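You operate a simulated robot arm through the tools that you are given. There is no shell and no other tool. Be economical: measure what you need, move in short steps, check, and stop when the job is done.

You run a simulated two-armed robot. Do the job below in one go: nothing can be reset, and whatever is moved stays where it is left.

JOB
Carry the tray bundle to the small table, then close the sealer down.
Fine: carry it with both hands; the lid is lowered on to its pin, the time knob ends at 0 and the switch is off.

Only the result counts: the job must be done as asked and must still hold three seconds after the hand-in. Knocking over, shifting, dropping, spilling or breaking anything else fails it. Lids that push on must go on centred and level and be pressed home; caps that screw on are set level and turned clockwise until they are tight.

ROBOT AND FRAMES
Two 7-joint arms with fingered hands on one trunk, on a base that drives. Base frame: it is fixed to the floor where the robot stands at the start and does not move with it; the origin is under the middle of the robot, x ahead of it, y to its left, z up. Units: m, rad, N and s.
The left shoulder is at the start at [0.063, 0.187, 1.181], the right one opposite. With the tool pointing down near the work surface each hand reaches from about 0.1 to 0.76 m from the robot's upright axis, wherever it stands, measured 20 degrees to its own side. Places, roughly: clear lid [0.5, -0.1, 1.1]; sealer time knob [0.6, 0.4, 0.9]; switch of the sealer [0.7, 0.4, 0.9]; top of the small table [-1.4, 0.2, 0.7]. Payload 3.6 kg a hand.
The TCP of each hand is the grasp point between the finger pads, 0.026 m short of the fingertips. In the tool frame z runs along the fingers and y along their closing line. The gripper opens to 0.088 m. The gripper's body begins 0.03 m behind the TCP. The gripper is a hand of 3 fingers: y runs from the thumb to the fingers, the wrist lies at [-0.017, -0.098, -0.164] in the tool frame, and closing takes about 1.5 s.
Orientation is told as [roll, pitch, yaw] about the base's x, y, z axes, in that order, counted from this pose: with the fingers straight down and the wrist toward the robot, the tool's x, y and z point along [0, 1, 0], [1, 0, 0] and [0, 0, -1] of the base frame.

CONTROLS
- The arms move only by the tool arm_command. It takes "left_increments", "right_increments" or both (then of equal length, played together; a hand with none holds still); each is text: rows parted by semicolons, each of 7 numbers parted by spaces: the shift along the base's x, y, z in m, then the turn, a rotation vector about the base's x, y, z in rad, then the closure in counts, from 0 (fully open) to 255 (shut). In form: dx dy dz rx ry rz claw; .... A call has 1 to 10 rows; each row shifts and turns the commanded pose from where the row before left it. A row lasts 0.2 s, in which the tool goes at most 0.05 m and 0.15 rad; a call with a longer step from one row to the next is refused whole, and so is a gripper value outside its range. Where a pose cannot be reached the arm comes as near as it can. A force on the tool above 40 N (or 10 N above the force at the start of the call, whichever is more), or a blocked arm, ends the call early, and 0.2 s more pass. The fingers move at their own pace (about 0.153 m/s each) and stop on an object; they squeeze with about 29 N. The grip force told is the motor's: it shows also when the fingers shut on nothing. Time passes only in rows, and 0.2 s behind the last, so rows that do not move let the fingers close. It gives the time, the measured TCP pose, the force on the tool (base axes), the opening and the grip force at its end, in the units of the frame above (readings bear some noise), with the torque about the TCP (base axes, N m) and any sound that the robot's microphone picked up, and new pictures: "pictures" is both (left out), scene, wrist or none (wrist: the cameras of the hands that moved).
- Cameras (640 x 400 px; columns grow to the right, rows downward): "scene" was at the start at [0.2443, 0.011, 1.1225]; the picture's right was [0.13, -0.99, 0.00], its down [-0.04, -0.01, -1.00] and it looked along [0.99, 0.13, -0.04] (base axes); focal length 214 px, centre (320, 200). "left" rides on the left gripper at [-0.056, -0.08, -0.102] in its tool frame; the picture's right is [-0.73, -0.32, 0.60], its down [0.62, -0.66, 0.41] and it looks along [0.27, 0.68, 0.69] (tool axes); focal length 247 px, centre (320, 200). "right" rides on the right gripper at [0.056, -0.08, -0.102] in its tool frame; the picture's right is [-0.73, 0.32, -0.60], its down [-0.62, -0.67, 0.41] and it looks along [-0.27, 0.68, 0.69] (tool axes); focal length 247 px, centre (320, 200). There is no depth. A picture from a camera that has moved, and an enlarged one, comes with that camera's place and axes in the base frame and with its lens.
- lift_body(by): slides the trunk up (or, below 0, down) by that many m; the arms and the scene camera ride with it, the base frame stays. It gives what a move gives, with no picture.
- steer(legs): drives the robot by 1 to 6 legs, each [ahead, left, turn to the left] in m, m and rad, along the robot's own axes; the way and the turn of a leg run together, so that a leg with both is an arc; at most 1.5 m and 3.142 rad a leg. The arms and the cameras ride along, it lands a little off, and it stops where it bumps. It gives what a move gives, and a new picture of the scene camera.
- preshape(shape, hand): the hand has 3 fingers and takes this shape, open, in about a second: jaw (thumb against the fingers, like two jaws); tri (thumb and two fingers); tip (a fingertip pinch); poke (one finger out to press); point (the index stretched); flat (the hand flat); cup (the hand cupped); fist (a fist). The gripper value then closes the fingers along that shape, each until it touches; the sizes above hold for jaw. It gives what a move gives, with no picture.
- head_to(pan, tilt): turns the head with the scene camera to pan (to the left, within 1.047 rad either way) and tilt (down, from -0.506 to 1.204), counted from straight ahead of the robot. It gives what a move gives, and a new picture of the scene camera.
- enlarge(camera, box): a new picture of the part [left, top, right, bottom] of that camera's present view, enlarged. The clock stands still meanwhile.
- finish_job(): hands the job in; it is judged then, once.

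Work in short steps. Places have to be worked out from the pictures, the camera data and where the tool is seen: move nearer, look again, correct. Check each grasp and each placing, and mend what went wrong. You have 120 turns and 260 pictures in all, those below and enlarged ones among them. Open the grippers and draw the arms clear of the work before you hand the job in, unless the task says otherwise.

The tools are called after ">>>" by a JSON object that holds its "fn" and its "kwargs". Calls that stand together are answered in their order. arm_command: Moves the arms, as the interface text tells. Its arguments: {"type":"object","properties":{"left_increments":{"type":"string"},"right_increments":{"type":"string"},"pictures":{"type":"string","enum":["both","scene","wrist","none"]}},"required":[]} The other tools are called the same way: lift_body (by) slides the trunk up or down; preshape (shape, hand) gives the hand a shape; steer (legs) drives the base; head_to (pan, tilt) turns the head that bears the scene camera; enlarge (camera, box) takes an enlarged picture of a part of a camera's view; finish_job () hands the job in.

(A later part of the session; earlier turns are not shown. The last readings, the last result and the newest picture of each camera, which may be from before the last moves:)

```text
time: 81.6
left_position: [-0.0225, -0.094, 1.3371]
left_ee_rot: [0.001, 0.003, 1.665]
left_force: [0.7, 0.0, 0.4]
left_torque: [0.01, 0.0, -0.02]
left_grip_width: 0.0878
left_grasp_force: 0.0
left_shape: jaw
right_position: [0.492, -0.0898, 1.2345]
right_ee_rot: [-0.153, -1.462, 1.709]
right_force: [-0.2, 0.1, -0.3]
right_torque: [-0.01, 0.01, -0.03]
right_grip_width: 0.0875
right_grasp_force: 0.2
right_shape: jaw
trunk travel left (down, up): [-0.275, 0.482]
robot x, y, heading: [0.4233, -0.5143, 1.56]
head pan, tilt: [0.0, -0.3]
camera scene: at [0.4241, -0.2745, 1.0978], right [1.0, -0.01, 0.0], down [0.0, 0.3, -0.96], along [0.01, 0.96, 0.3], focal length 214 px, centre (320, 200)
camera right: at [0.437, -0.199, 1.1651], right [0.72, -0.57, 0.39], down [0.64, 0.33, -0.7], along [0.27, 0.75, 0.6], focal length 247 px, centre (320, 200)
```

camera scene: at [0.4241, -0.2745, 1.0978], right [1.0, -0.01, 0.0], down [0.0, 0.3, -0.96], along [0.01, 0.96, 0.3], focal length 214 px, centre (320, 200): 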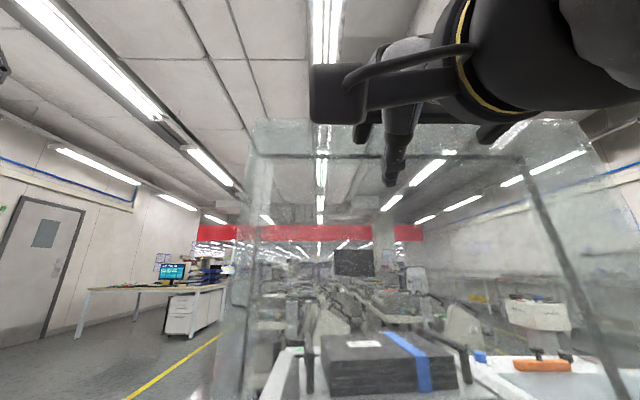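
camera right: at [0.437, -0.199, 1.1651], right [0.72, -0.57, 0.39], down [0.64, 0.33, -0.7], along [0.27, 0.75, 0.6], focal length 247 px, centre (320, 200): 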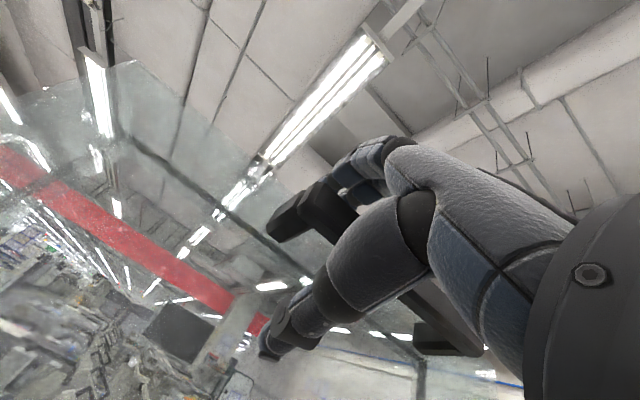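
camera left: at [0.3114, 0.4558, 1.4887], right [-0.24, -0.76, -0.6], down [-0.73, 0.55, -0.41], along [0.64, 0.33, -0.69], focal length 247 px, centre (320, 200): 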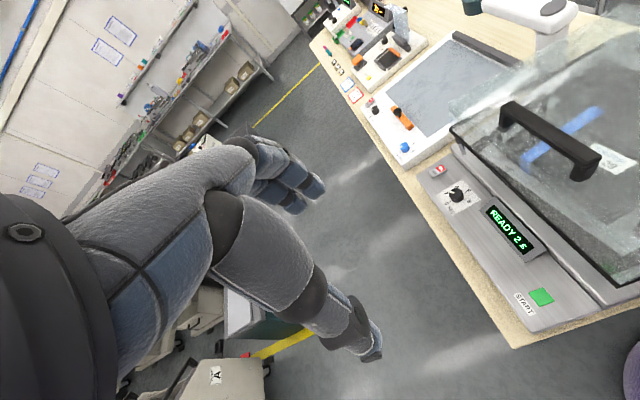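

The lid stays open by itself. I withdraw the fingers straight back and then back the base away.

>>> {"fn": "arm_command", "kwargs": {"right_increments": "0 -0.025 0.002 0 0 0 0;0 -0.03 0.002 0 0 0 0;0 -0.03 0.002 0 0 0 0;0 0 0 0 0 0 0", "pictures": "wrist"}}

>>> {"fn": "steer", "kwargs": {"legs": [[-0.15, 0, 0]]}}

```text
time: 82.6
left_position: [-0.0228, -0.0957, 1.3367]
left_ee_rot: [0.0, 0.004, 1.663]
left_force: [0.0, -0.2, -0.5]
left_torque: [-0.03, -0.02, 0.01]
left_grip_width: 0.0878
left_grasp_force: 0.0
left_shape: jaw
right_position: [0.4727, -0.1145, 1.2421]
right_ee_rot: [-0.149, -1.46, 1.705]
right_force: [0.6, 0.1, 0.1]
right_torque: [-0.01, -0.05, -0.02]
right_grip_width: 0.0876
right_grasp_force: 0.0
right_shape: jaw
right hand out of reach, approached as far as the arm can: row 1, 2, 3
trunk travel left (down, up): [-0.275, 0.482]
robot x, y, heading: [0.4227, -0.516, 1.559]
head pan, tilt: [0.0, -0.3]
camera right: at [0.4171, -0.2244, 1.1731], right [0.72, -0.57, 0.39], down [0.64, 0.33, -0.7], along [0.27, 0.75, 0.6], focal length 247 px, centre (320, 200)
```

right: 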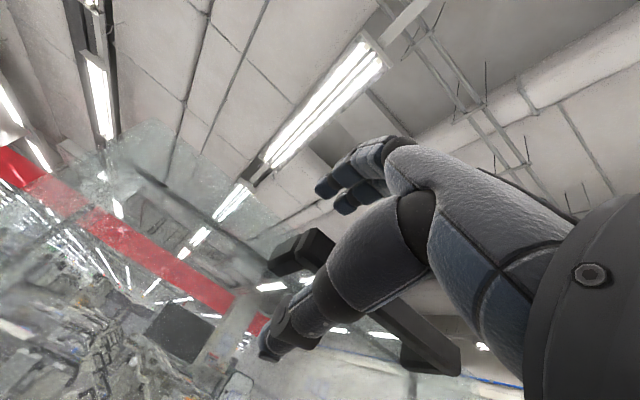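

```text
time: 84.0
left_position: [-0.0246, -0.2468, 1.3394]
left_ee_rot: [0.0, 0.003, 1.664]
left_force: [-0.1, -0.5, 0.7]
left_torque: [0.05, -0.01, -0.02]
left_grip_width: 0.0878
left_grasp_force: 0.0
left_shape: jaw
right_position: [0.4723, -0.2644, 1.2439]
right_ee_rot: [-0.15, -1.46, 1.708]
right_force: [0.2, -0.3, 0.5]
right_torque: [0.01, -0.01, 0.04]
right_grip_width: 0.0878
right_grasp_force: 0.0
right_shape: jaw
trunk travel left (down, up): [-0.275, 0.482]
robot x, y, heading: [0.4197, -0.666, 1.561]
head pan, tilt: [0.0, -0.3]
camera scene: at [0.4227, -0.4242, 1.0981], right [1.0, -0.01, 0.0], down [0.0, 0.3, -0.95], along [0.01, 0.95, 0.3], focal length 214 px, centre (320, 200)
```

scene: 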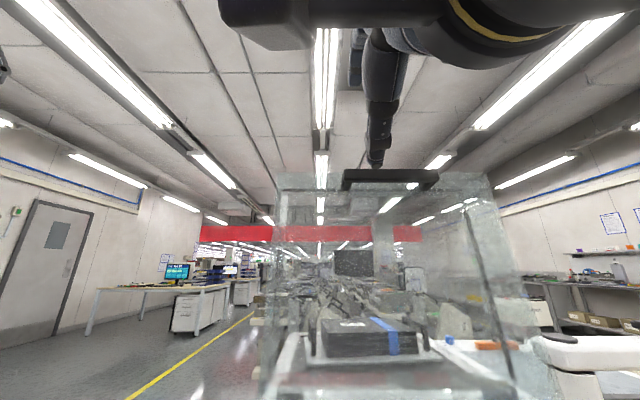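

The lid is standing open again. I drive round to the front via x≈−0.3, staying clear of lid and small table.

>>> {"fn": "steer", "kwargs": {"legs": [[0, 0.72, 0], [0, 0, -1.56]]}}

>>> {"fn": "steer", "kwargs": {"legs": [[0, 1.08, 0]]}}

>>> {"fn": "arm_command", "kwargs": {"right_increments": "0 0 0 0 0 0 0", "pictures": "none"}}

```text
time: 91.7
left_position: [0.1198, -0.2092, 1.3382]
left_ee_rot: [0.001, 0.0, 0.101]
left_force: [0.3, -0.2, -0.1]
left_torque: [0.0, -0.04, 0.0]
left_grip_width: 0.088
left_grasp_force: 0.1
left_shape: jaw
right_position: [0.1039, -0.7056, 1.2418]
right_ee_rot: [-0.146, -1.459, 0.143]
right_force: [-0.4, -0.5, -0.9]
right_torque: [-0.02, 0.01, -0.04]
right_grip_width: 0.0878
right_grasp_force: 0.1
right_shape: jaw
trunk travel left (down, up): [-0.275, 0.482]
robot x, y, heading: [-0.2941, -0.6554, -0.002]
head pan, tilt: [0.0, -0.3]
camera scene: at [-0.0553, -0.6581, 1.0977], right [0.0, -1.0, 0.0], down [0.3, 0.0, -0.96], along [0.96, 0.0, 0.3], focal length 214 px, centre (320, 200)
```

scene: 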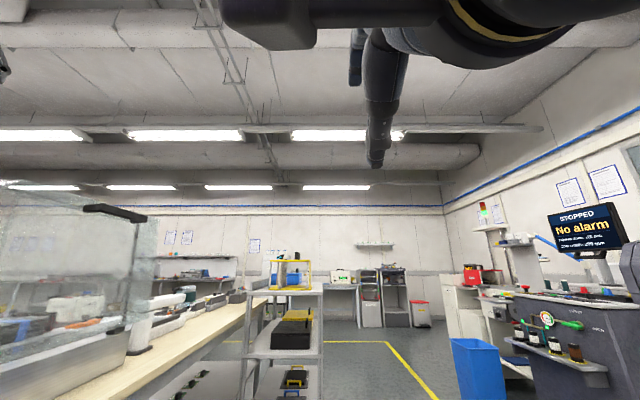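

```text
time: 97.2
left_position: [0.1235, 0.8657, 1.3371]
left_ee_rot: [0.0, 0.002, 0.097]
left_force: [-0.1, 0.7, -0.6]
left_torque: [-0.01, 0.0, -0.01]
left_grip_width: 0.0879
left_grasp_force: 0.1
left_shape: jaw
right_position: [0.1057, 0.3687, 1.243]
right_ee_rot: [-0.152, -1.459, 0.141]
right_force: [-1.1, -0.9, -1.0]
right_torque: [0.0, -0.01, -0.04]
right_grip_width: 0.0877
right_grasp_force: 0.1
right_shape: jaw
trunk travel left (down, up): [-0.275, 0.482]
robot x, y, heading: [-0.2922, 0.4161, -0.003]
head pan, tilt: [0.0, -0.3]
camera scene: at [-0.0533, 0.4163, 1.0978], right [0.0, -1.0, 0.0], down [0.3, 0.0, -0.96], along [0.96, 0.0, 0.3], focal length 214 px, centre (320, 200)
```

scene: 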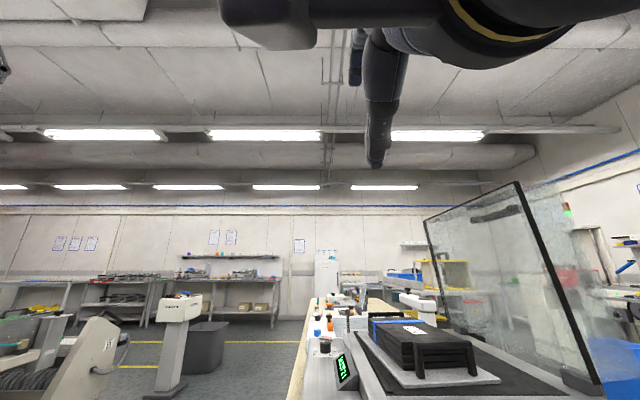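

```text
time: 97.6
left_position: [0.1254, 0.8637, 1.338]
left_ee_rot: [0.0, 0.003, 0.097]
left_force: [0.5, -0.6, 0.4]
left_torque: [0.02, 0.01, -0.04]
left_grip_width: 0.0879
left_grasp_force: 0.1
left_shape: jaw
right_position: [0.1053, 0.3683, 1.2425]
right_ee_rot: [-0.152, -1.458, 0.14]
right_force: [-0.1, 0.3, -0.8]
right_torque: [0.02, 0.0, -0.03]
right_grip_width: 0.0878
right_grasp_force: 0.0
right_shape: jaw
trunk travel left (down, up): [-0.275, 0.482]
robot x, y, heading: [-0.2953, 0.4154, -0.009]
head pan, tilt: [0.0, -0.3]
```

The lid stands open as originally. I turn the right hand back to fingers-down and restore the trunk height.

>>> {"fn": "lift_body", "kwargs": {"by": 0.05}}

>>> {"fn": "arm_command", "kwargs": {"right_increments": "0.005 0 0 0 0.145 0 0;0.005 0 0 0 0.145 0 0;0.005 0 0 0 0.145 0 0;0.005 0 0 0 0.145 0 0;0.005 0 0 0 0.145 0 0;0.005 0 0 0 0.145 0 0;0 0 0 0 0.145 0 0;0 0 0 0 0.145 0 0;0 0 0 0 0.145 0 0;0 0 0 0 0.145 0 0", "pictures": "none"}}

>>> {"fn": "head_to", "kwargs": {"pan": 0.0, "tilt": 0.6}}

```text
time: 98.6
left_position: [0.1244, 0.865, 1.3861]
left_ee_rot: [-0.001, 0.004, 0.094]
left_force: [0.8, -0.9, 0.1]
left_torque: [0.02, 0.0, 0.01]
left_grip_width: 0.0876
left_grasp_force: 0.0
left_shape: jaw
right_position: [0.1062, 0.368, 1.2923]
right_ee_rot: [-0.146, -1.457, 0.133]
right_force: [-0.1, -0.3, 0.5]
right_torque: [0.02, -0.01, 0.01]
right_grip_width: 0.0876
right_grasp_force: 0.1
right_shape: jaw
trunk travel left (down, up): [-0.325, 0.432]
robot x, y, heading: [-0.2933, 0.4158, -0.005]
head pan, tilt: [0.0, -0.3]
```

```text
time: 100.8
left_position: [0.1242, 0.8644, 1.386]
left_ee_rot: [-0.001, 0.005, 0.094]
left_force: [-0.4, -0.5, -0.7]
left_torque: [0.02, 0.0, 0.0]
left_grip_width: 0.0879
left_grasp_force: 0.0
left_shape: jaw
right_position: [0.1361, 0.367, 1.2929]
right_ee_rot: [-0.014, -0.008, 0.014]
right_force: [-0.5, -0.1, 0.8]
right_torque: [-0.03, -0.01, 0.02]
right_grip_width: 0.0877
right_grasp_force: 0.0
right_shape: jaw
trunk travel left (down, up): [-0.325, 0.432]
robot x, y, heading: [-0.2932, 0.4181, -0.001]
head pan, tilt: [0.0, -0.3]
```

```text
time: 102.0
left_position: [0.1241, 0.8645, 1.3873]
left_ee_rot: [0.0, 0.002, 0.096]
left_force: [0.1, -0.2, 0.4]
left_torque: [-0.01, -0.01, 0.02]
left_grip_width: 0.0879
left_grasp_force: 0.1
left_shape: jaw
right_position: [0.1354, 0.3669, 1.2927]
right_ee_rot: [-0.012, -0.011, 0.016]
right_force: [-0.4, 0.5, -0.1]
right_torque: [0.0, 0.03, 0.01]
right_grip_width: 0.0876
right_grasp_force: 0.0
right_shape: jaw
trunk travel left (down, up): [-0.325, 0.432]
robot x, y, heading: [-0.2935, 0.4183, -0.004]
head pan, tilt: [0.0, 0.6]
camera scene: at [-0.0515, 0.4159, 1.0714], right [0.0, -1.0, 0.0], down [-0.56, 0.0, -0.83], along [0.83, 0.0, -0.56], focal length 214 px, centre (320, 200)
```

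scene: 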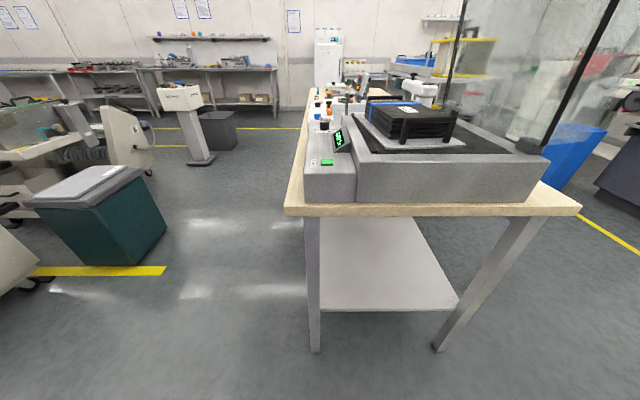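

I turn right 0.35 and roll up to the bench at about (0, 0.42).

>>> {"fn": "steer", "kwargs": {"legs": [[0, 0, -0.35], [0.272, 0.1, 0]]}}

>>> {"fn": "arm_command", "kwargs": {"left_increments": "0.01 -0.03 -0.02 0 0 0.15 0;0.01 -0.04 -0.02 0 0 0.1 0;0.01 -0.04 -0.02 -0.1 0 0.1 0;0.01 -0.04 -0.02 -0.1 0 0 0;0.01 -0.04 -0.02 -0.1 0 0 0;0.01 -0.04 -0.02 -0.1 0 0 0;0.01 -0.04 -0.02 0 0 0 0;0.01 -0.04 -0.02 0 0 0 0;0.01 -0.04 -0.02 0 0 0 0;0 0 0 0 0 0 0", "right_increments": "0 0 0 0 0 0.14 0;0 0 0 0 0 0.14 0;0 0 0 0 0 0.14 0;0 -0.01 0 0.1 0 0 0;0 -0.01 0 0.1 0 0 0;0 -0.01 0 0 0 0 0;0 0 0 0 0 0 0;0 0 0 0 0 0 0;0 0 0 0 0 0 0;0 0 0 0 0 0 0"}}

```text
time: 105.0
left_position: [0.5428, 0.693, 1.3863]
left_ee_rot: [0.0, 0.004, -0.253]
left_force: [0.4, -0.7, 0.4]
left_torque: [0.01, -0.01, 0.0]
left_grip_width: 0.0876
left_grasp_force: 0.0
left_shape: jaw
right_position: [0.3839, 0.2226, 1.2923]
right_ee_rot: [-0.013, -0.01, -0.336]
right_force: [1.1, -0.4, 1.0]
right_torque: [-0.06, 0.03, 0.01]
right_grip_width: 0.0878
right_grasp_force: 0.0
right_shape: jaw
trunk travel left (down, up): [-0.325, 0.432]
robot x, y, heading: [-0.0034, 0.4166, -0.358]
head pan, tilt: [0.0, 0.6]
camera scene: at [0.225, 0.3321, 1.0711], right [-0.35, -0.94, 0.0], down [-0.53, 0.2, -0.82], along [0.77, -0.29, -0.57], focal length 214 px, centre (320, 200)
```

scene: 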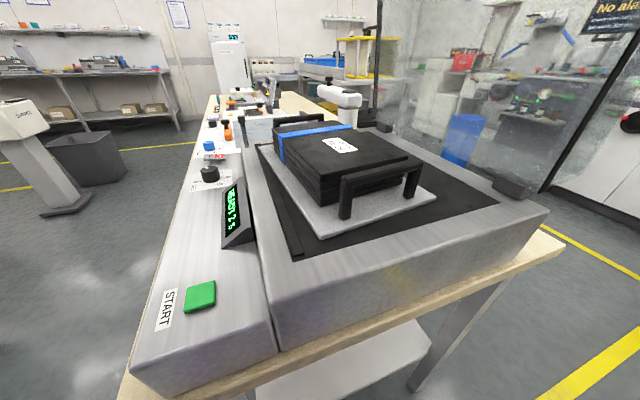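

```text
time: 107.2
left_position: [0.6328, 0.3445, 1.209]
left_ee_rot: [-0.399, 0.038, 0.09]
left_force: [0.4, -0.4, 0.0]
left_torque: [-0.01, -0.01, 0.0]
left_grip_width: 0.088
left_grasp_force: 0.0
left_shape: jaw
right_position: [0.3837, 0.1918, 1.2941]
right_ee_rot: [0.185, -0.026, 0.084]
right_force: [-0.2, 0.5, -0.5]
right_torque: [-0.02, 0.02, 0.01]
right_grip_width: 0.0878
right_grasp_force: 0.1
right_shape: jaw
trunk travel left (down, up): [-0.325, 0.432]
robot x, y, heading: [-0.0011, 0.4158, -0.354]
head pan, tilt: [0.0, 0.6]
camera scene: at [0.224, 0.3326, 1.0714], right [-0.35, -0.94, 0.0], down [-0.53, 0.2, -0.83], along [0.77, -0.29, -0.56], focal length 214 px, centre (320, 200)
camera right: at [0.2989, 0.2219, 1.402], right [0.37, -0.81, 0.46], down [-0.6, -0.59, -0.54], along [0.7, -0.08, -0.71], focal length 247 px, centre (320, 200)
camera left: at [0.5573, 0.3249, 1.3256], right [-0.24, -0.94, -0.25], down [-0.72, 0.35, -0.6], along [0.65, 0.04, -0.76], focal length 247 px, centre (320, 200)
```

scene: 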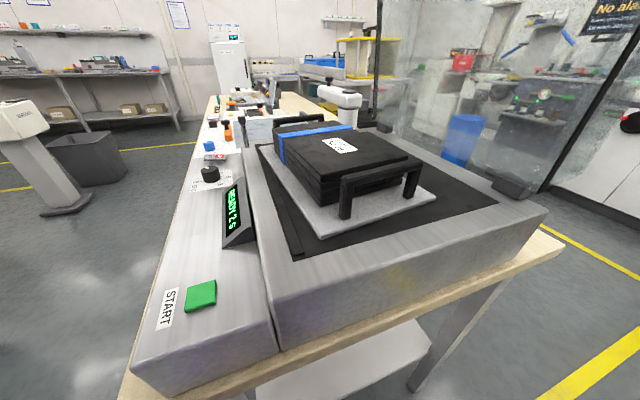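
right: 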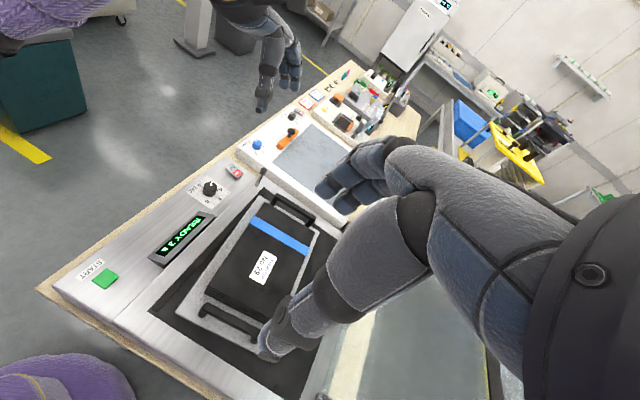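
left: 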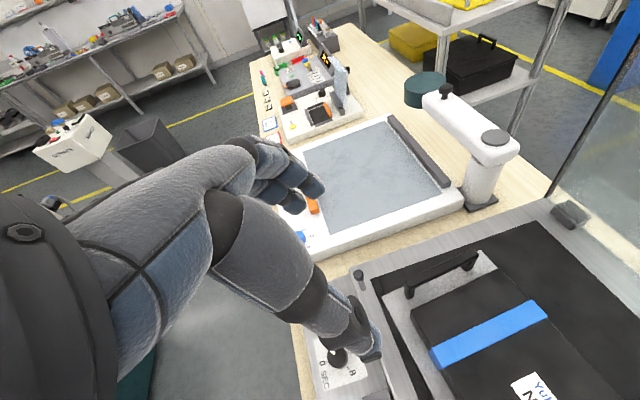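

Handles confirmed at near (0.407,0.187) and far (0.674,0.211). I bring both hands lower over them with part-closed fingers and check the gaps.

>>> {"fn": "arm_command", "kwargs": {"left_increments": "0.01 -0.03 -0.02 0 0 0 100;0.01 -0.03 -0.02 0 0 0 140;0.01 -0.03 -0.02 0 0 0 140;0.01 -0.025 -0.02 0 0 0 140;0 0 -0.03 0 0 0 140;0 0 -0.03 0 0 0 140;0 0 0 0 0 0 140", "right_increments": "0.006 -0.003 -0.035 0 0.02 0 100;0.006 -0.003 -0.035 0 0 0 140;0.006 -0.003 -0.035 0 0 0 140;0.006 -0.003 -0.035 0 0 0 140;0 0 -0.035 0 0 0 140;0 0 -0.035 0 0 0 140;0 0 0 0 0 0 140"}}

```text
time: 108.8
left_position: [0.6715, 0.2286, 1.0664]
left_ee_rot: [-0.399, 0.037, 0.091]
left_force: [-0.7, -0.5, -0.1]
left_torque: [0.04, -0.03, -0.02]
left_grip_width: 0.0403
left_grasp_force: 0.1
left_shape: jaw
right_position: [0.406, 0.179, 1.0811]
right_ee_rot: [0.189, -0.007, 0.081]
right_force: [0.3, 0.2, 0.3]
right_torque: [0.01, -0.01, -0.04]
right_grip_width: 0.0401
right_grasp_force: 0.0
right_shape: jaw
trunk travel left (down, up): [-0.325, 0.432]
robot x, y, heading: [-0.0032, 0.4174, -0.355]
head pan, tilt: [0.0, 0.6]
camera scene: at [0.224, 0.3321, 1.0714], right [-0.35, -0.94, 0.0], down [-0.53, 0.2, -0.83], along [0.77, -0.29, -0.56], focal length 214 px, centre (320, 200)
camera right: at [0.3233, 0.2086, 1.192], right [0.38, -0.81, 0.45], down [-0.62, -0.59, -0.53], along [0.69, -0.08, -0.72], focal length 247 px, centre (320, 200)
camera left: at [0.5948, 0.2088, 1.1842], right [-0.24, -0.94, -0.26], down [-0.72, 0.35, -0.6], along [0.65, 0.04, -0.76], focal length 247 px, centre (320, 200)
```

scene: 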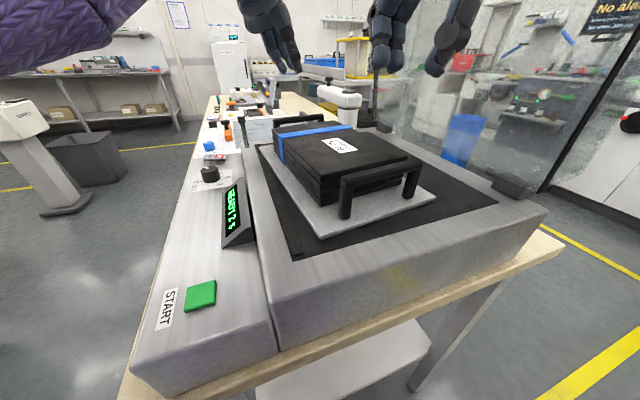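
right: 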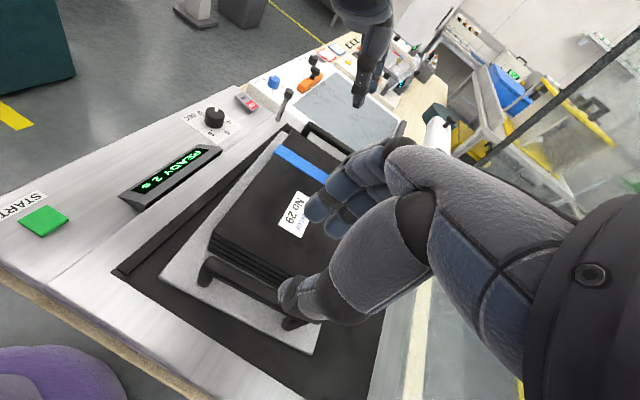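
left: 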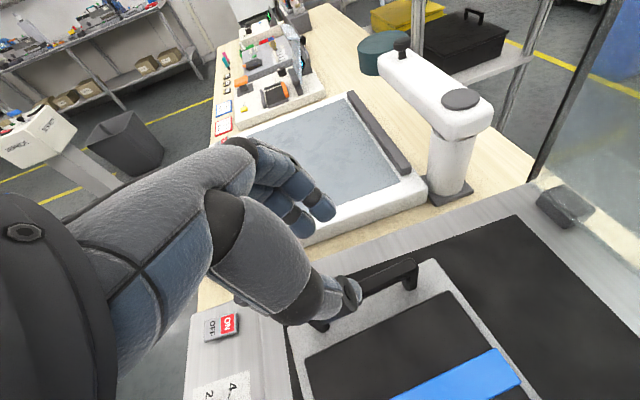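

Arms are well apart now. I zoom in to check the finger–handle alignment and gaps.

>>> {"fn": "enlarge", "kwargs": {"camera": "left", "box": [270, 220, 510, 370]}}

>>> {"fn": "enlarge", "kwargs": {"camera": "right", "box": [160, 210, 400, 360]}}

```text
2.67 times, centred on (390, 295) of left
camera zoom: at [0.5948, 0.2088, 1.1842], right [-0.24, -0.94, -0.26], down [-0.72, 0.35, -0.6], along [0.65, 0.04, -0.76], focal length 659 px, centre (133, -53)
```

zoom: 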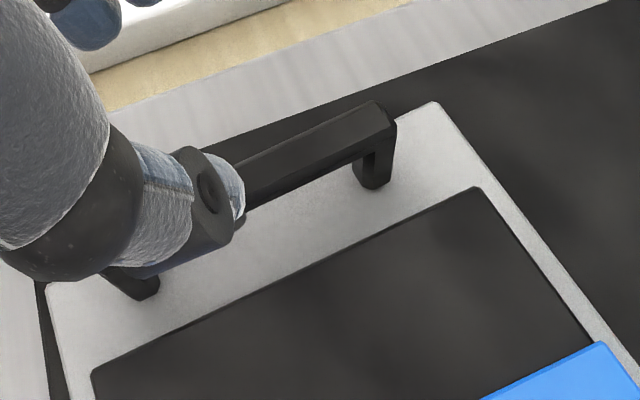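

```text
2.67 times, centred on (280, 285) of right
camera zoom: at [0.3233, 0.2086, 1.192], right [0.38, -0.81, 0.45], down [-0.62, -0.59, -0.53], along [0.69, -0.08, -0.72], focal length 659 px, centre (427, -27)
```

zoom: 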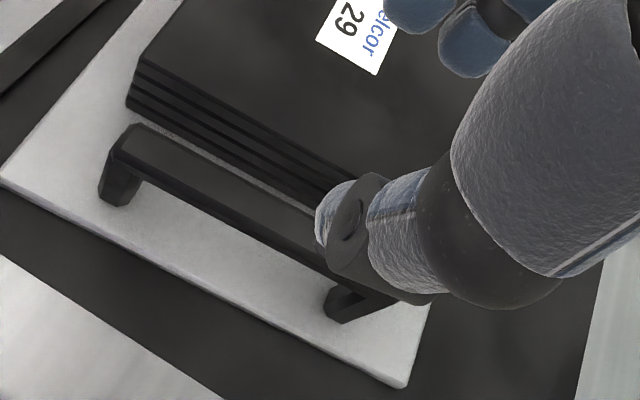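

Measured in the wrist views: near bar centre ≈(0.417,0.18), far bar ≈(0.678,0.228); inner gaps 16 mm near, 29 mm far. I correct the offsets and lower to just above the bars.

>>> {"fn": "arm_command", "kwargs": {"left_increments": "0.003 -0.002 -0.02 0 0 0.01 150;0.003 -0.002 -0.02 0 0 0.01 150;0 -0.002 -0.024 0 0 0 150;0 0 0 0 0 0 150", "right_increments": "0.004 0 -0.026 0 0 0.02 168;0.004 0 -0.026 0 0 0.02 168;0 0 -0.025 0 0 0 168;0 0 0 0 0 0 168", "pictures": "wrist"}}

>>> {"fn": "enlarge", "kwargs": {"camera": "left", "box": [260, 230, 500, 380]}}

>>> {"fn": "enlarge", "kwargs": {"camera": "right", "box": [160, 210, 400, 360]}}

```text
time: 109.8
left_position: [0.6783, 0.2228, 1.0048]
left_ee_rot: [-0.399, 0.036, 0.11]
left_force: [0.2, 0.7, 0.3]
left_torque: [0.01, 0.02, 0.0]
left_grip_width: 0.0368
left_grasp_force: 0.1
left_shape: jaw
right_position: [0.4157, 0.181, 1.0055]
right_ee_rot: [0.188, -0.007, 0.121]
right_force: [0.4, -0.5, 0.7]
right_torque: [-0.02, -0.01, -0.04]
right_grip_width: 0.0304
right_grasp_force: 0.1
right_shape: jaw
trunk travel left (down, up): [-0.325, 0.432]
robot x, y, heading: [-0.0027, 0.4139, -0.356]
head pan, tilt: [0.0, 0.6]
camera right: at [0.3313, 0.2062, 1.1159], right [0.41, -0.79, 0.45], down [-0.59, -0.61, -0.53], along [0.69, -0.05, -0.72], focal length 247 px, centre (320, 200)
camera left: at [0.6015, 0.2007, 1.1206], right [-0.23, -0.94, -0.26], down [-0.73, 0.34, -0.6], along [0.65, 0.05, -0.76], focal length 247 px, centre (320, 200)
```

right: 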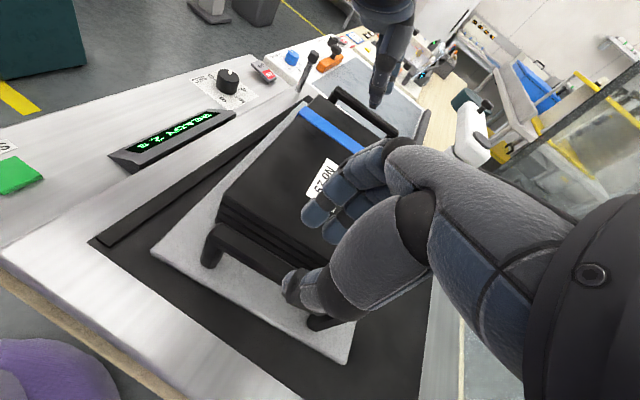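
left: 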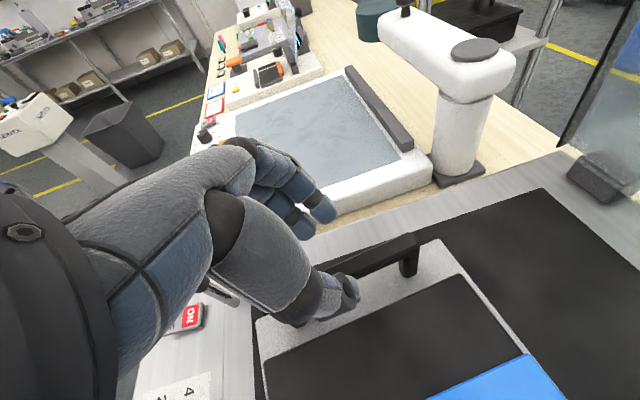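

```text
2.67 times, centred on (380, 305) of left
camera zoom: at [0.6015, 0.2007, 1.1206], right [-0.23, -0.94, -0.26], down [-0.73, 0.34, -0.6], along [0.65, 0.05, -0.76], focal length 659 px, centre (160, -80)
```

zoom: 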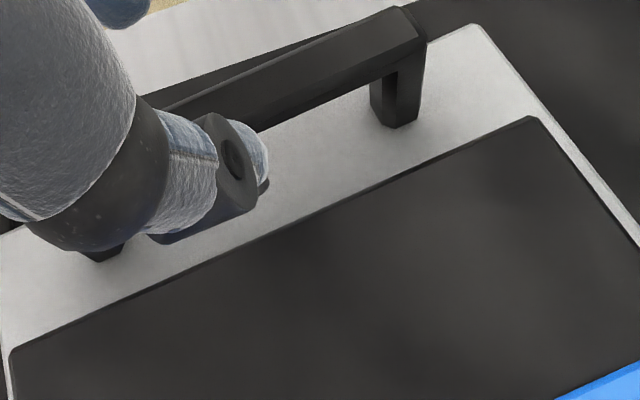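

```text
2.67 times, centred on (280, 285) of right
camera zoom: at [0.3313, 0.2062, 1.1159], right [0.41, -0.79, 0.45], down [-0.59, -0.61, -0.53], along [0.69, -0.05, -0.72], focal length 659 px, centre (427, -27)
```

zoom: 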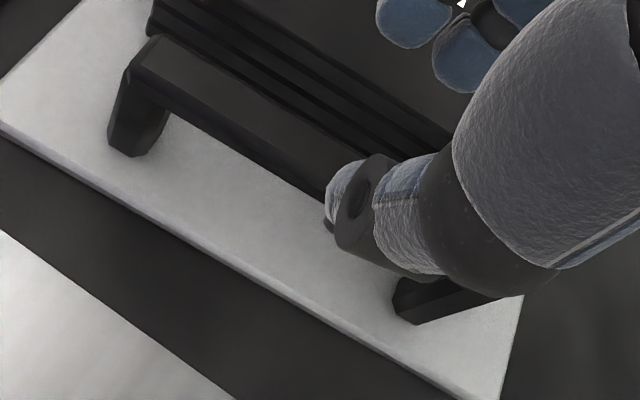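

Fingers straddle both bars; the near one needs 3 mm outward. I lower both onto the bars (TCP ≈0.93).

>>> {"fn": "arm_command", "kwargs": {"left_increments": "0 -0.001 -0.02 0 0 0 150;0 -0.001 -0.02 0 0 0 150;0 -0.001 -0.02 0 0 0 150;0 0 -0.014 0 0 0 150;0 0 0 0 0 0 150", "right_increments": "-0.0035 0 -0.02 0 0 0 177;0 0 -0.02 0 0 0 177;0 0 -0.02 0 0 0 177;0 0 -0.014 0 0 0 177;0 0 0 0 0 0 177", "pictures": "wrist"}}

>>> {"fn": "enlarge", "kwargs": {"camera": "left", "box": [260, 230, 500, 380]}}

>>> {"fn": "enlarge", "kwargs": {"camera": "right", "box": [160, 190, 400, 340]}}

```text
time: 110.6
left_position: [0.6789, 0.2203, 0.9646]
left_ee_rot: [-0.41, 0.018, 0.114]
left_force: [4.0, 1.9, 7.3]
left_torque: [-0.03, 0.23, -0.05]
left_grip_width: 0.034
left_grasp_force: 0.1
left_shape: jaw
right_position: [0.4148, 0.1826, 0.9701]
right_ee_rot: [0.195, -0.039, 0.127]
right_force: [-16.7, -3.1, 18.1]
right_torque: [-0.1, -0.17, -0.16]
right_grip_width: 0.0236
right_grasp_force: 0.2
right_shape: jaw
trunk travel left (down, up): [-0.325, 0.432]
robot x, y, heading: [-0.0048, 0.4176, -0.353]
head pan, tilt: [0.0, 0.6]
stopped in row 3 (right hand): the force on the tool passed its limit at 47 N (the readings are from after the stop); the commanded pose is now the measured one
camera right: at [0.327, 0.2069, 1.0779], right [0.4, -0.79, 0.46], down [-0.57, -0.61, -0.55], along [0.71, -0.04, -0.7], focal length 247 px, centre (320, 200)
camera left: at [0.6014, 0.1999, 1.0809], right [-0.22, -0.94, -0.25], down [-0.72, 0.33, -0.61], along [0.66, 0.05, -0.75], focal length 247 px, centre (320, 200)
```

right: 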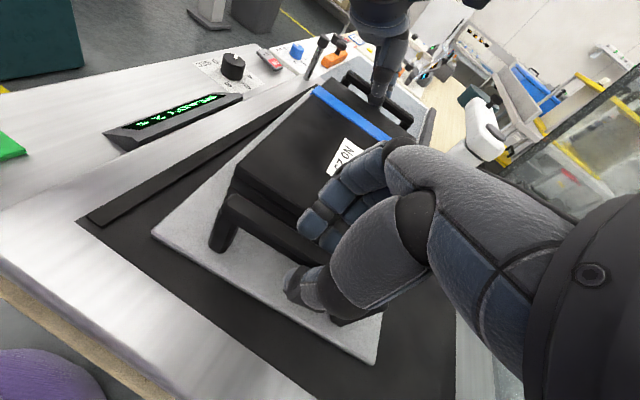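
left: 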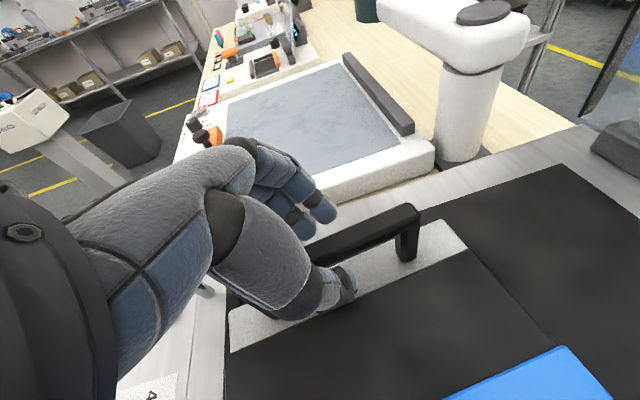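

```text
2.67 times, centred on (380, 305) of left
camera zoom: at [0.6014, 0.1999, 1.0809], right [-0.22, -0.94, -0.25], down [-0.72, 0.33, -0.61], along [0.66, 0.05, -0.75], focal length 659 px, centre (160, -80)
```

zoom: 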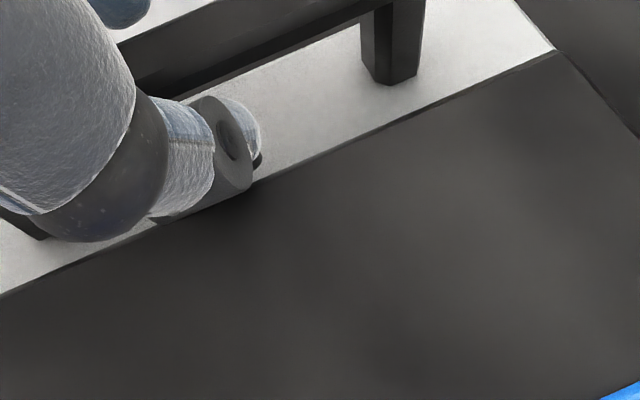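

```text
2.67 times, centred on (280, 265) of right
camera zoom: at [0.327, 0.2069, 1.0779], right [0.4, -0.79, 0.46], down [-0.57, -0.61, -0.55], along [0.71, -0.04, -0.7], focal length 659 px, centre (427, 27)
```

zoom: 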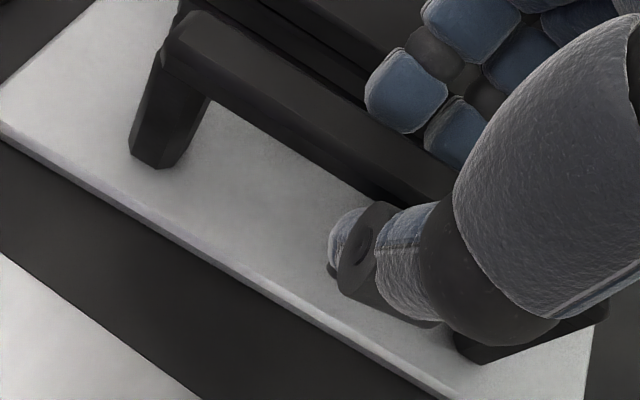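

Contact: the real fingers are ~19 mm thick, too thick for the near gap (they landed on the stack edge). Plan: near handle – right hand pointing forward, thumb under the bar through its window, fingers on top; far handle – left top-down with a narrower opening. I lift both, and turn the right hand to point forward.

>>> {"fn": "arm_command", "kwargs": {"left_increments": "0 0 0.02 0 0.018 0 150;0 0 0.02 0 0 0 150;0 0 0 0 0 0 150;0 0 0 0 0 0 150;0 0 0 0 0 0 150;0 0 0 0 0 0 150;0 0 0 0 0 0 150;0 0 0 0 0 0 150;0 0 0 0 0 0 150;0 0 0 0 0 0 150", "right_increments": "-0.002 0 0.03 -0.1 0 0 140;0 0 0.035 -0.09 0 0 100;0 0 0.035 0.0174 -0.144 0 60;0 0 0.02 0.0174 -0.144 0 60;0 0 0 0.0174 -0.144 0 60;0 0 0 0.0174 -0.144 0 60;0 0 0 0.0174 -0.144 0 60;0 0 0 0.0174 -0.144 0 60;0 0 0 0.0174 -0.144 0 60;0 0 0 0.0174 -0.144 0 60", "pictures": "both"}}

```text
time: 112.8
left_position: [0.6788, 0.2197, 0.9993]
left_ee_rot: [-0.405, 0.044, 0.112]
left_force: [0.8, -0.9, 0.4]
left_torque: [0.02, -0.02, 0.01]
left_grip_width: 0.0362
left_grasp_force: 0.1
left_shape: jaw
right_position: [0.4146, 0.1819, 1.0879]
right_ee_rot: [-0.005, -0.639, 0.128]
right_force: [-0.6, 0.1, 0.1]
right_torque: [-0.03, -0.02, 0.01]
right_grip_width: 0.0668
right_grasp_force: 0.0
right_shape: jaw
right hand out of reach, approached as far as the arm can: row 7, 8, 9, 10
trunk travel left (down, up): [-0.325, 0.432]
robot x, y, heading: [-0.0059, 0.4176, -0.357]
head pan, tilt: [0.0, 0.6]
camera scene: at [0.224, 0.3318, 1.0713], right [-0.35, -0.94, 0.0], down [-0.53, 0.2, -0.82], along [0.77, -0.29, -0.57], focal length 214 px, centre (320, 200)
camera right: at [0.2837, 0.2208, 1.1216], right [-0.01, -0.74, 0.67], down [-0.21, -0.66, -0.72], along [0.98, -0.14, -0.15], focal length 247 px, centre (320, 200)
camera left: at [0.6046, 0.1985, 1.1181], right [-0.23, -0.94, -0.25], down [-0.73, 0.33, -0.59], along [0.64, 0.05, -0.77], focal length 247 px, centre (320, 200)
```

scene: 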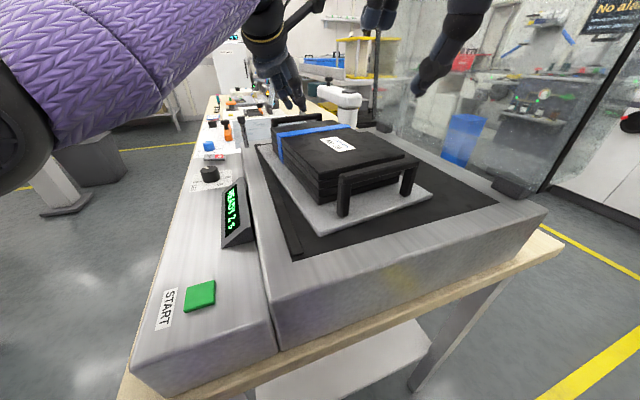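
right: 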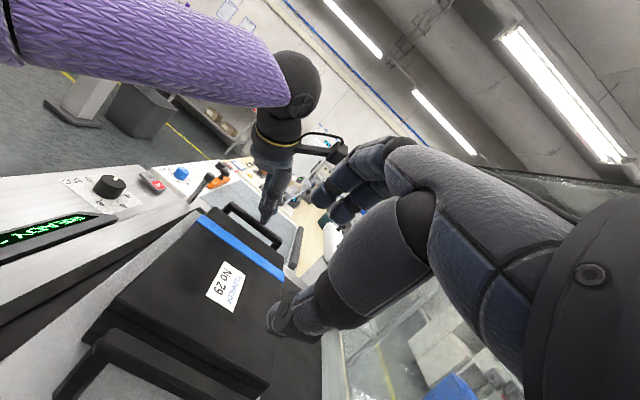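
left: 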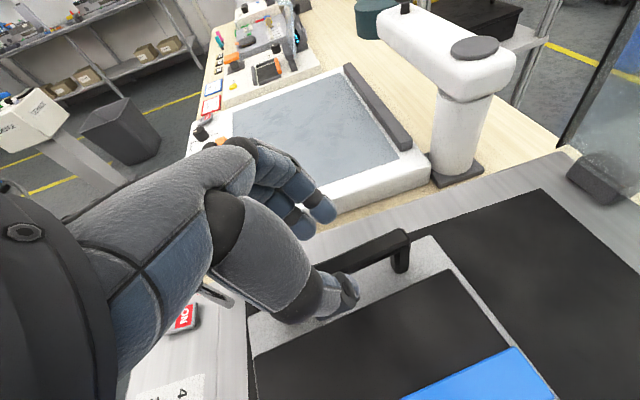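

The forward tilt is limited by the high shoulder. I raise both hands and lower the trunk 0.15 m to gain forward tilt for the right hand.

>>> {"fn": "arm_command", "kwargs": {"left_increments": "0 0 0.04 0 0 0 150;0 0.005 0.04 0 0 0 150;0 0.005 0.03 0 0 0 150;0 0 0.03 0 0 0 150", "right_increments": "0 0 0.03 0 0 0 60;0 0 0.03 0 0 0 60;0 0 0.03 0 0 0 60;0 0 0.01 0 0 0 60", "pictures": "none"}}

>>> {"fn": "lift_body", "kwargs": {"by": -0.15}}

>>> {"fn": "arm_command", "kwargs": {"right_increments": "-0.01 0 -0.02 0.0174 -0.144 0 60;-0.01 0 0 0.0174 -0.144 0 60;-0.01 0 0 0.01 -0.08 0 60;0 0 0 0 0 0 60", "pictures": "wrist"}}

```text
time: 113.8
left_position: [0.6792, 0.2303, 1.14]
left_ee_rot: [-0.403, 0.044, 0.114]
left_force: [0.0, -0.5, -0.4]
left_torque: [-0.02, 0.02, 0.01]
left_grip_width: 0.0361
left_grasp_force: 0.0
left_shape: jaw
right_position: [0.4134, 0.181, 1.1864]
right_ee_rot: [-0.002, -0.636, 0.129]
right_force: [0.4, -0.1, 1.2]
right_torque: [0.01, -0.02, -0.03]
right_grip_width: 0.0672
right_grasp_force: 0.0
right_shape: jaw
trunk travel left (down, up): [-0.325, 0.432]
robot x, y, heading: [0.0021, 0.4157, -0.356]
head pan, tilt: [0.0, 0.6]
```

```text
time: 115.5
left_position: [0.68, 0.2291, 0.9917]
left_ee_rot: [-0.405, 0.042, 0.11]
left_force: [0.1, -0.6, 0.8]
left_torque: [0.0, 0.0, -0.01]
left_grip_width: 0.0363
left_grasp_force: 0.0
left_shape: jaw
right_position: [0.4182, 0.1798, 1.0329]
right_ee_rot: [0.003, -0.626, 0.128]
right_force: [-0.7, 0.1, 0.2]
right_torque: [0.0, -0.01, 0.01]
right_grip_width: 0.0669
right_grasp_force: 0.1
right_shape: jaw
trunk travel left (down, up): [-0.175, 0.582]
robot x, y, heading: [-0.0035, 0.4146, -0.357]
head pan, tilt: [0.0, 0.6]
```

```text
time: 116.5
left_position: [0.6799, 0.23, 0.9901]
left_ee_rot: [-0.404, 0.044, 0.111]
left_force: [-0.4, 0.5, -0.2]
left_torque: [0.0, 0.0, 0.0]
left_grip_width: 0.0366
left_grasp_force: 0.0
left_shape: jaw
right_position: [0.4405, 0.1772, 1.0233]
right_ee_rot: [-0.009, -0.845, 0.164]
right_force: [0.6, -0.6, -0.2]
right_torque: [0.02, 0.05, -0.04]
right_grip_width: 0.067
right_grasp_force: 0.1
right_shape: jaw
right hand out of reach, approached as far as the arm can: row 1, 2, 3
trunk travel left (down, up): [-0.175, 0.582]
robot x, y, heading: [-0.0049, 0.416, -0.357]
head pan, tilt: [0.0, 0.6]
camera right: at [0.3053, 0.2118, 1.0307], right [-0.12, -0.76, 0.64], down [-0.03, -0.64, -0.77], along [0.99, -0.11, 0.05], focal length 247 px, centre (320, 200)
```

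right: 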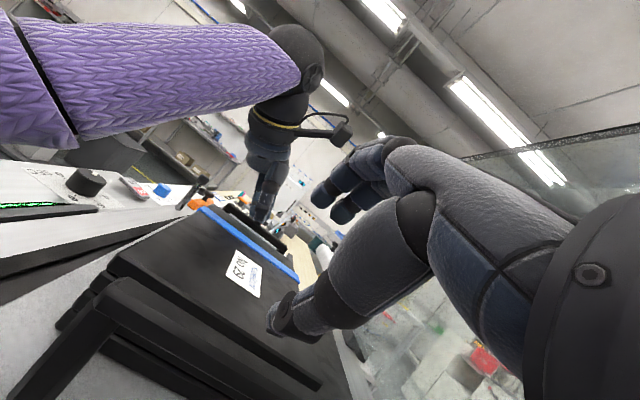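

Progress (pitch −0.85) but still limited. I lower another 0.10 m and back the base 3 cm, after raising the hands to stay clear.

>>> {"fn": "arm_command", "kwargs": {"left_increments": "0 0 0.04 0 0 0 165;0 0 0.04 0 0 0 165;0 0 0.04 0 0 0 165", "right_increments": "0 0 0.04 0 0 0 60;0 0 0.04 0 0 0 60;0 0 0.03 0 0 0 60", "pictures": "none"}}

>>> {"fn": "lift_body", "kwargs": {"by": -0.1}}

>>> {"fn": "steer", "kwargs": {"legs": [[-0.028, -0.01, 0]]}}

>>> {"fn": "arm_command", "kwargs": {"right_increments": "-0.01 0 0 0.015 -0.14 0 60;-0.01 0 0 0.015 -0.14 0 60;-0.01 0 0 0.012 -0.1 0 60;0 0 0 0 0 0 60", "pictures": "wrist"}}

```text
time: 117.3
left_position: [0.6795, 0.2303, 1.1117]
left_ee_rot: [-0.403, 0.046, 0.113]
left_force: [-0.6, 0.3, 1.0]
left_torque: [-0.02, 0.01, 0.01]
left_grip_width: 0.0314
left_grasp_force: 0.1
left_shape: jaw
right_position: [0.4381, 0.1772, 1.1328]
right_ee_rot: [-0.009, -0.843, 0.164]
right_force: [0.0, -0.8, -0.4]
right_torque: [0.01, 0.01, -0.01]
right_grip_width: 0.0669
right_grasp_force: 0.1
right_shape: jaw
trunk travel left (down, up): [-0.175, 0.582]
robot x, y, heading: [-0.0037, 0.4158, -0.35]
head pan, tilt: [0.0, 0.6]
```

```text
time: 118.7
left_position: [0.6612, 0.245, 1.0639]
left_ee_rot: [-0.452, -0.033, 0.118]
left_force: [-0.9, 0.1, 0.5]
left_torque: [-0.02, 0.03, 0.01]
left_grip_width: 0.0314
left_grasp_force: 0.1
left_shape: jaw
right_position: [0.4246, 0.187, 1.0465]
right_ee_rot: [-0.029, -0.861, 0.181]
right_force: [-0.5, 0.3, 0.8]
right_torque: [-0.02, -0.05, 0.0]
right_grip_width: 0.067
right_grasp_force: 0.1
right_shape: jaw
trunk travel left (down, up): [-0.075, 0.682]
robot x, y, heading: [-0.0042, 0.4151, -0.357]
head pan, tilt: [0.0, 0.6]
```

```text
time: 119.5
left_position: [0.6465, 0.2487, 1.0421]
left_ee_rot: [-0.436, 0.002, 0.126]
left_force: [-0.5, -0.1, -1.0]
left_torque: [-0.01, 0.04, 0.0]
left_grip_width: 0.0313
left_grasp_force: 0.0
left_shape: jaw
right_position: [0.4008, 0.1897, 1.0414]
right_ee_rot: [-0.029, -0.852, 0.181]
right_force: [0.9, 0.7, 0.0]
right_torque: [0.03, -0.02, 0.0]
right_grip_width: 0.0672
right_grasp_force: 0.0
right_shape: jaw
trunk travel left (down, up): [-0.075, 0.682]
robot x, y, heading: [-0.0343, 0.4175, -0.348]
head pan, tilt: [0.0, 0.6]
camera scene: at [0.2329, 0.3248, 0.8034], right [-0.35, -0.94, 0.01], down [-0.52, 0.19, -0.83], along [0.78, -0.29, -0.55], focal length 214 px, centre (320, 200)
```

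scene: 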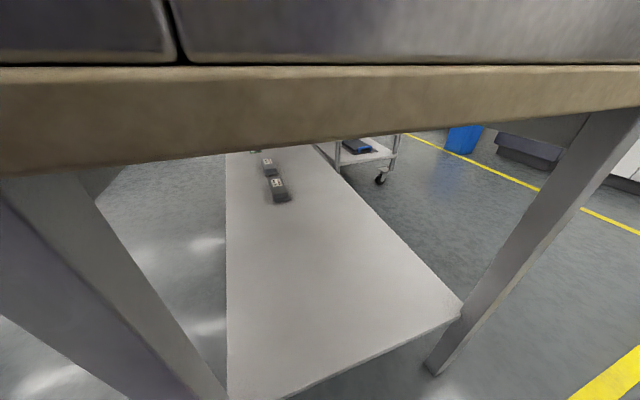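

```text
time: 120.5
left_position: [0.6447, 0.2485, 1.0528]
left_ee_rot: [-0.442, -0.017, 0.129]
left_force: [0.1, -0.3, 0.4]
left_torque: [-0.02, 0.04, -0.03]
left_grip_width: 0.0313
left_grasp_force: 0.0
left_shape: jaw
right_position: [0.4233, 0.1478, 1.0717]
right_ee_rot: [-0.105, -1.236, 0.251]
right_force: [-1.6, -0.1, -0.2]
right_torque: [-0.04, 0.0, -0.03]
right_grip_width: 0.0672
right_grasp_force: 0.2
right_shape: jaw
right hand out of reach, approached as far as the arm can: row 1, 2, 3
trunk travel left (down, up): [-0.075, 0.682]
robot x, y, heading: [-0.0362, 0.4137, -0.35]
head pan, tilt: [0.0, 0.6]
camera right: at [0.2944, 0.1839, 1.0287], right [-0.35, -0.78, 0.52], down [0.27, -0.62, -0.74], along [0.9, -0.12, 0.42], focal length 247 px, centre (320, 200)
```

right: 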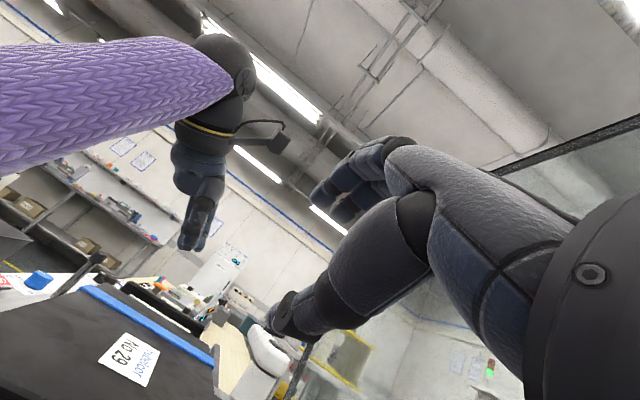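

The left hand didn't follow the trunk fully, so the left elbow probably touched the bench. I raise the trunk back by 0.12 at once and look.

>>> {"fn": "lift_body", "kwargs": {"by": 0.12}}

>>> {"fn": "head_to", "kwargs": {"pan": 0.0, "tilt": 0.3}}

```text
time: 122.0
left_position: [0.6558, 0.2392, 1.1482]
left_ee_rot: [-0.423, 0.012, 0.129]
left_force: [0.5, -0.2, -0.2]
left_torque: [0.03, 0.02, -0.03]
left_grip_width: 0.0313
left_grasp_force: 0.1
left_shape: jaw
right_position: [0.4328, 0.1396, 1.183]
right_ee_rot: [-0.066, -1.225, 0.216]
right_force: [-0.6, -0.9, -0.2]
right_torque: [0.02, -0.04, 0.01]
right_grip_width: 0.067
right_grasp_force: 0.1
right_shape: jaw
trunk travel left (down, up): [-0.195, 0.562]
robot x, y, heading: [-0.0326, 0.4178, -0.356]
head pan, tilt: [0.0, 0.6]
```

```text
time: 122.8
left_position: [0.6556, 0.2391, 1.1507]
left_ee_rot: [-0.421, 0.008, 0.125]
left_force: [0.1, -0.4, 0.3]
left_torque: [0.0, -0.02, 0.02]
left_grip_width: 0.031
left_grasp_force: 0.1
left_shape: jaw
right_position: [0.433, 0.14, 1.1839]
right_ee_rot: [-0.067, -1.227, 0.217]
right_force: [0.3, 0.5, 0.4]
right_torque: [0.02, 0.01, 0.03]
right_grip_width: 0.0673
right_grasp_force: 0.1
right_shape: jaw
trunk travel left (down, up): [-0.195, 0.562]
robot x, y, heading: [-0.0344, 0.4168, -0.352]
head pan, tilt: [0.0, 0.3]
camera scene: at [0.221, 0.3234, 0.9567], right [-0.35, -0.94, 0.0], down [-0.28, 0.1, -0.95], along [0.9, -0.33, -0.3], focal length 214 px, centre (320, 200)
```

scene: 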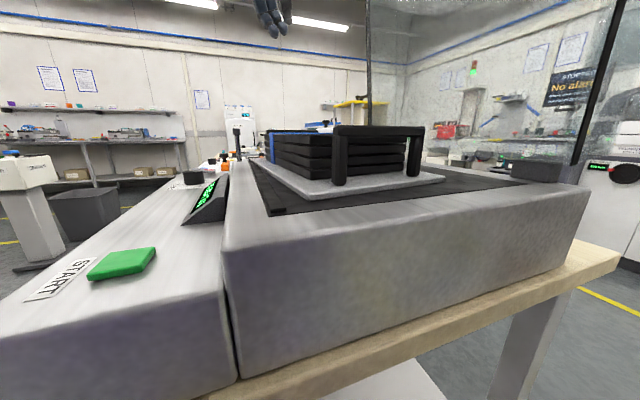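

Nothing seems disturbed. This low view is ideal to measure the near handle's window; I enlarge it.

>>> {"fn": "enlarge", "kwargs": {"camera": "scene", "box": [240, 100, 480, 250]}}

```text
2.67 times, centred on (360, 175) of scene
camera zoom: at [0.221, 0.3234, 0.9567], right [-0.35, -0.94, 0.0], down [-0.28, 0.1, -0.95], along [0.9, -0.33, -0.3], focal length 572 px, centre (213, 267)
```

zoom: 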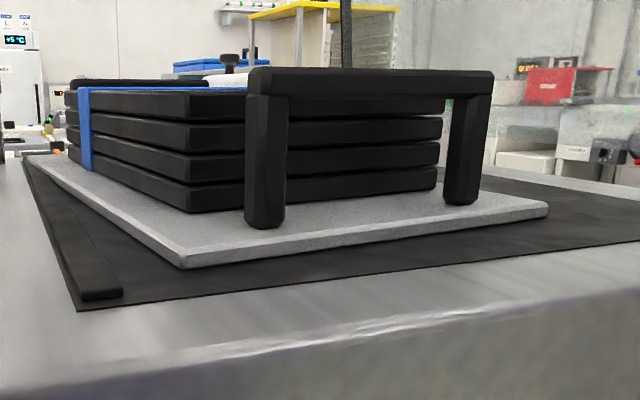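

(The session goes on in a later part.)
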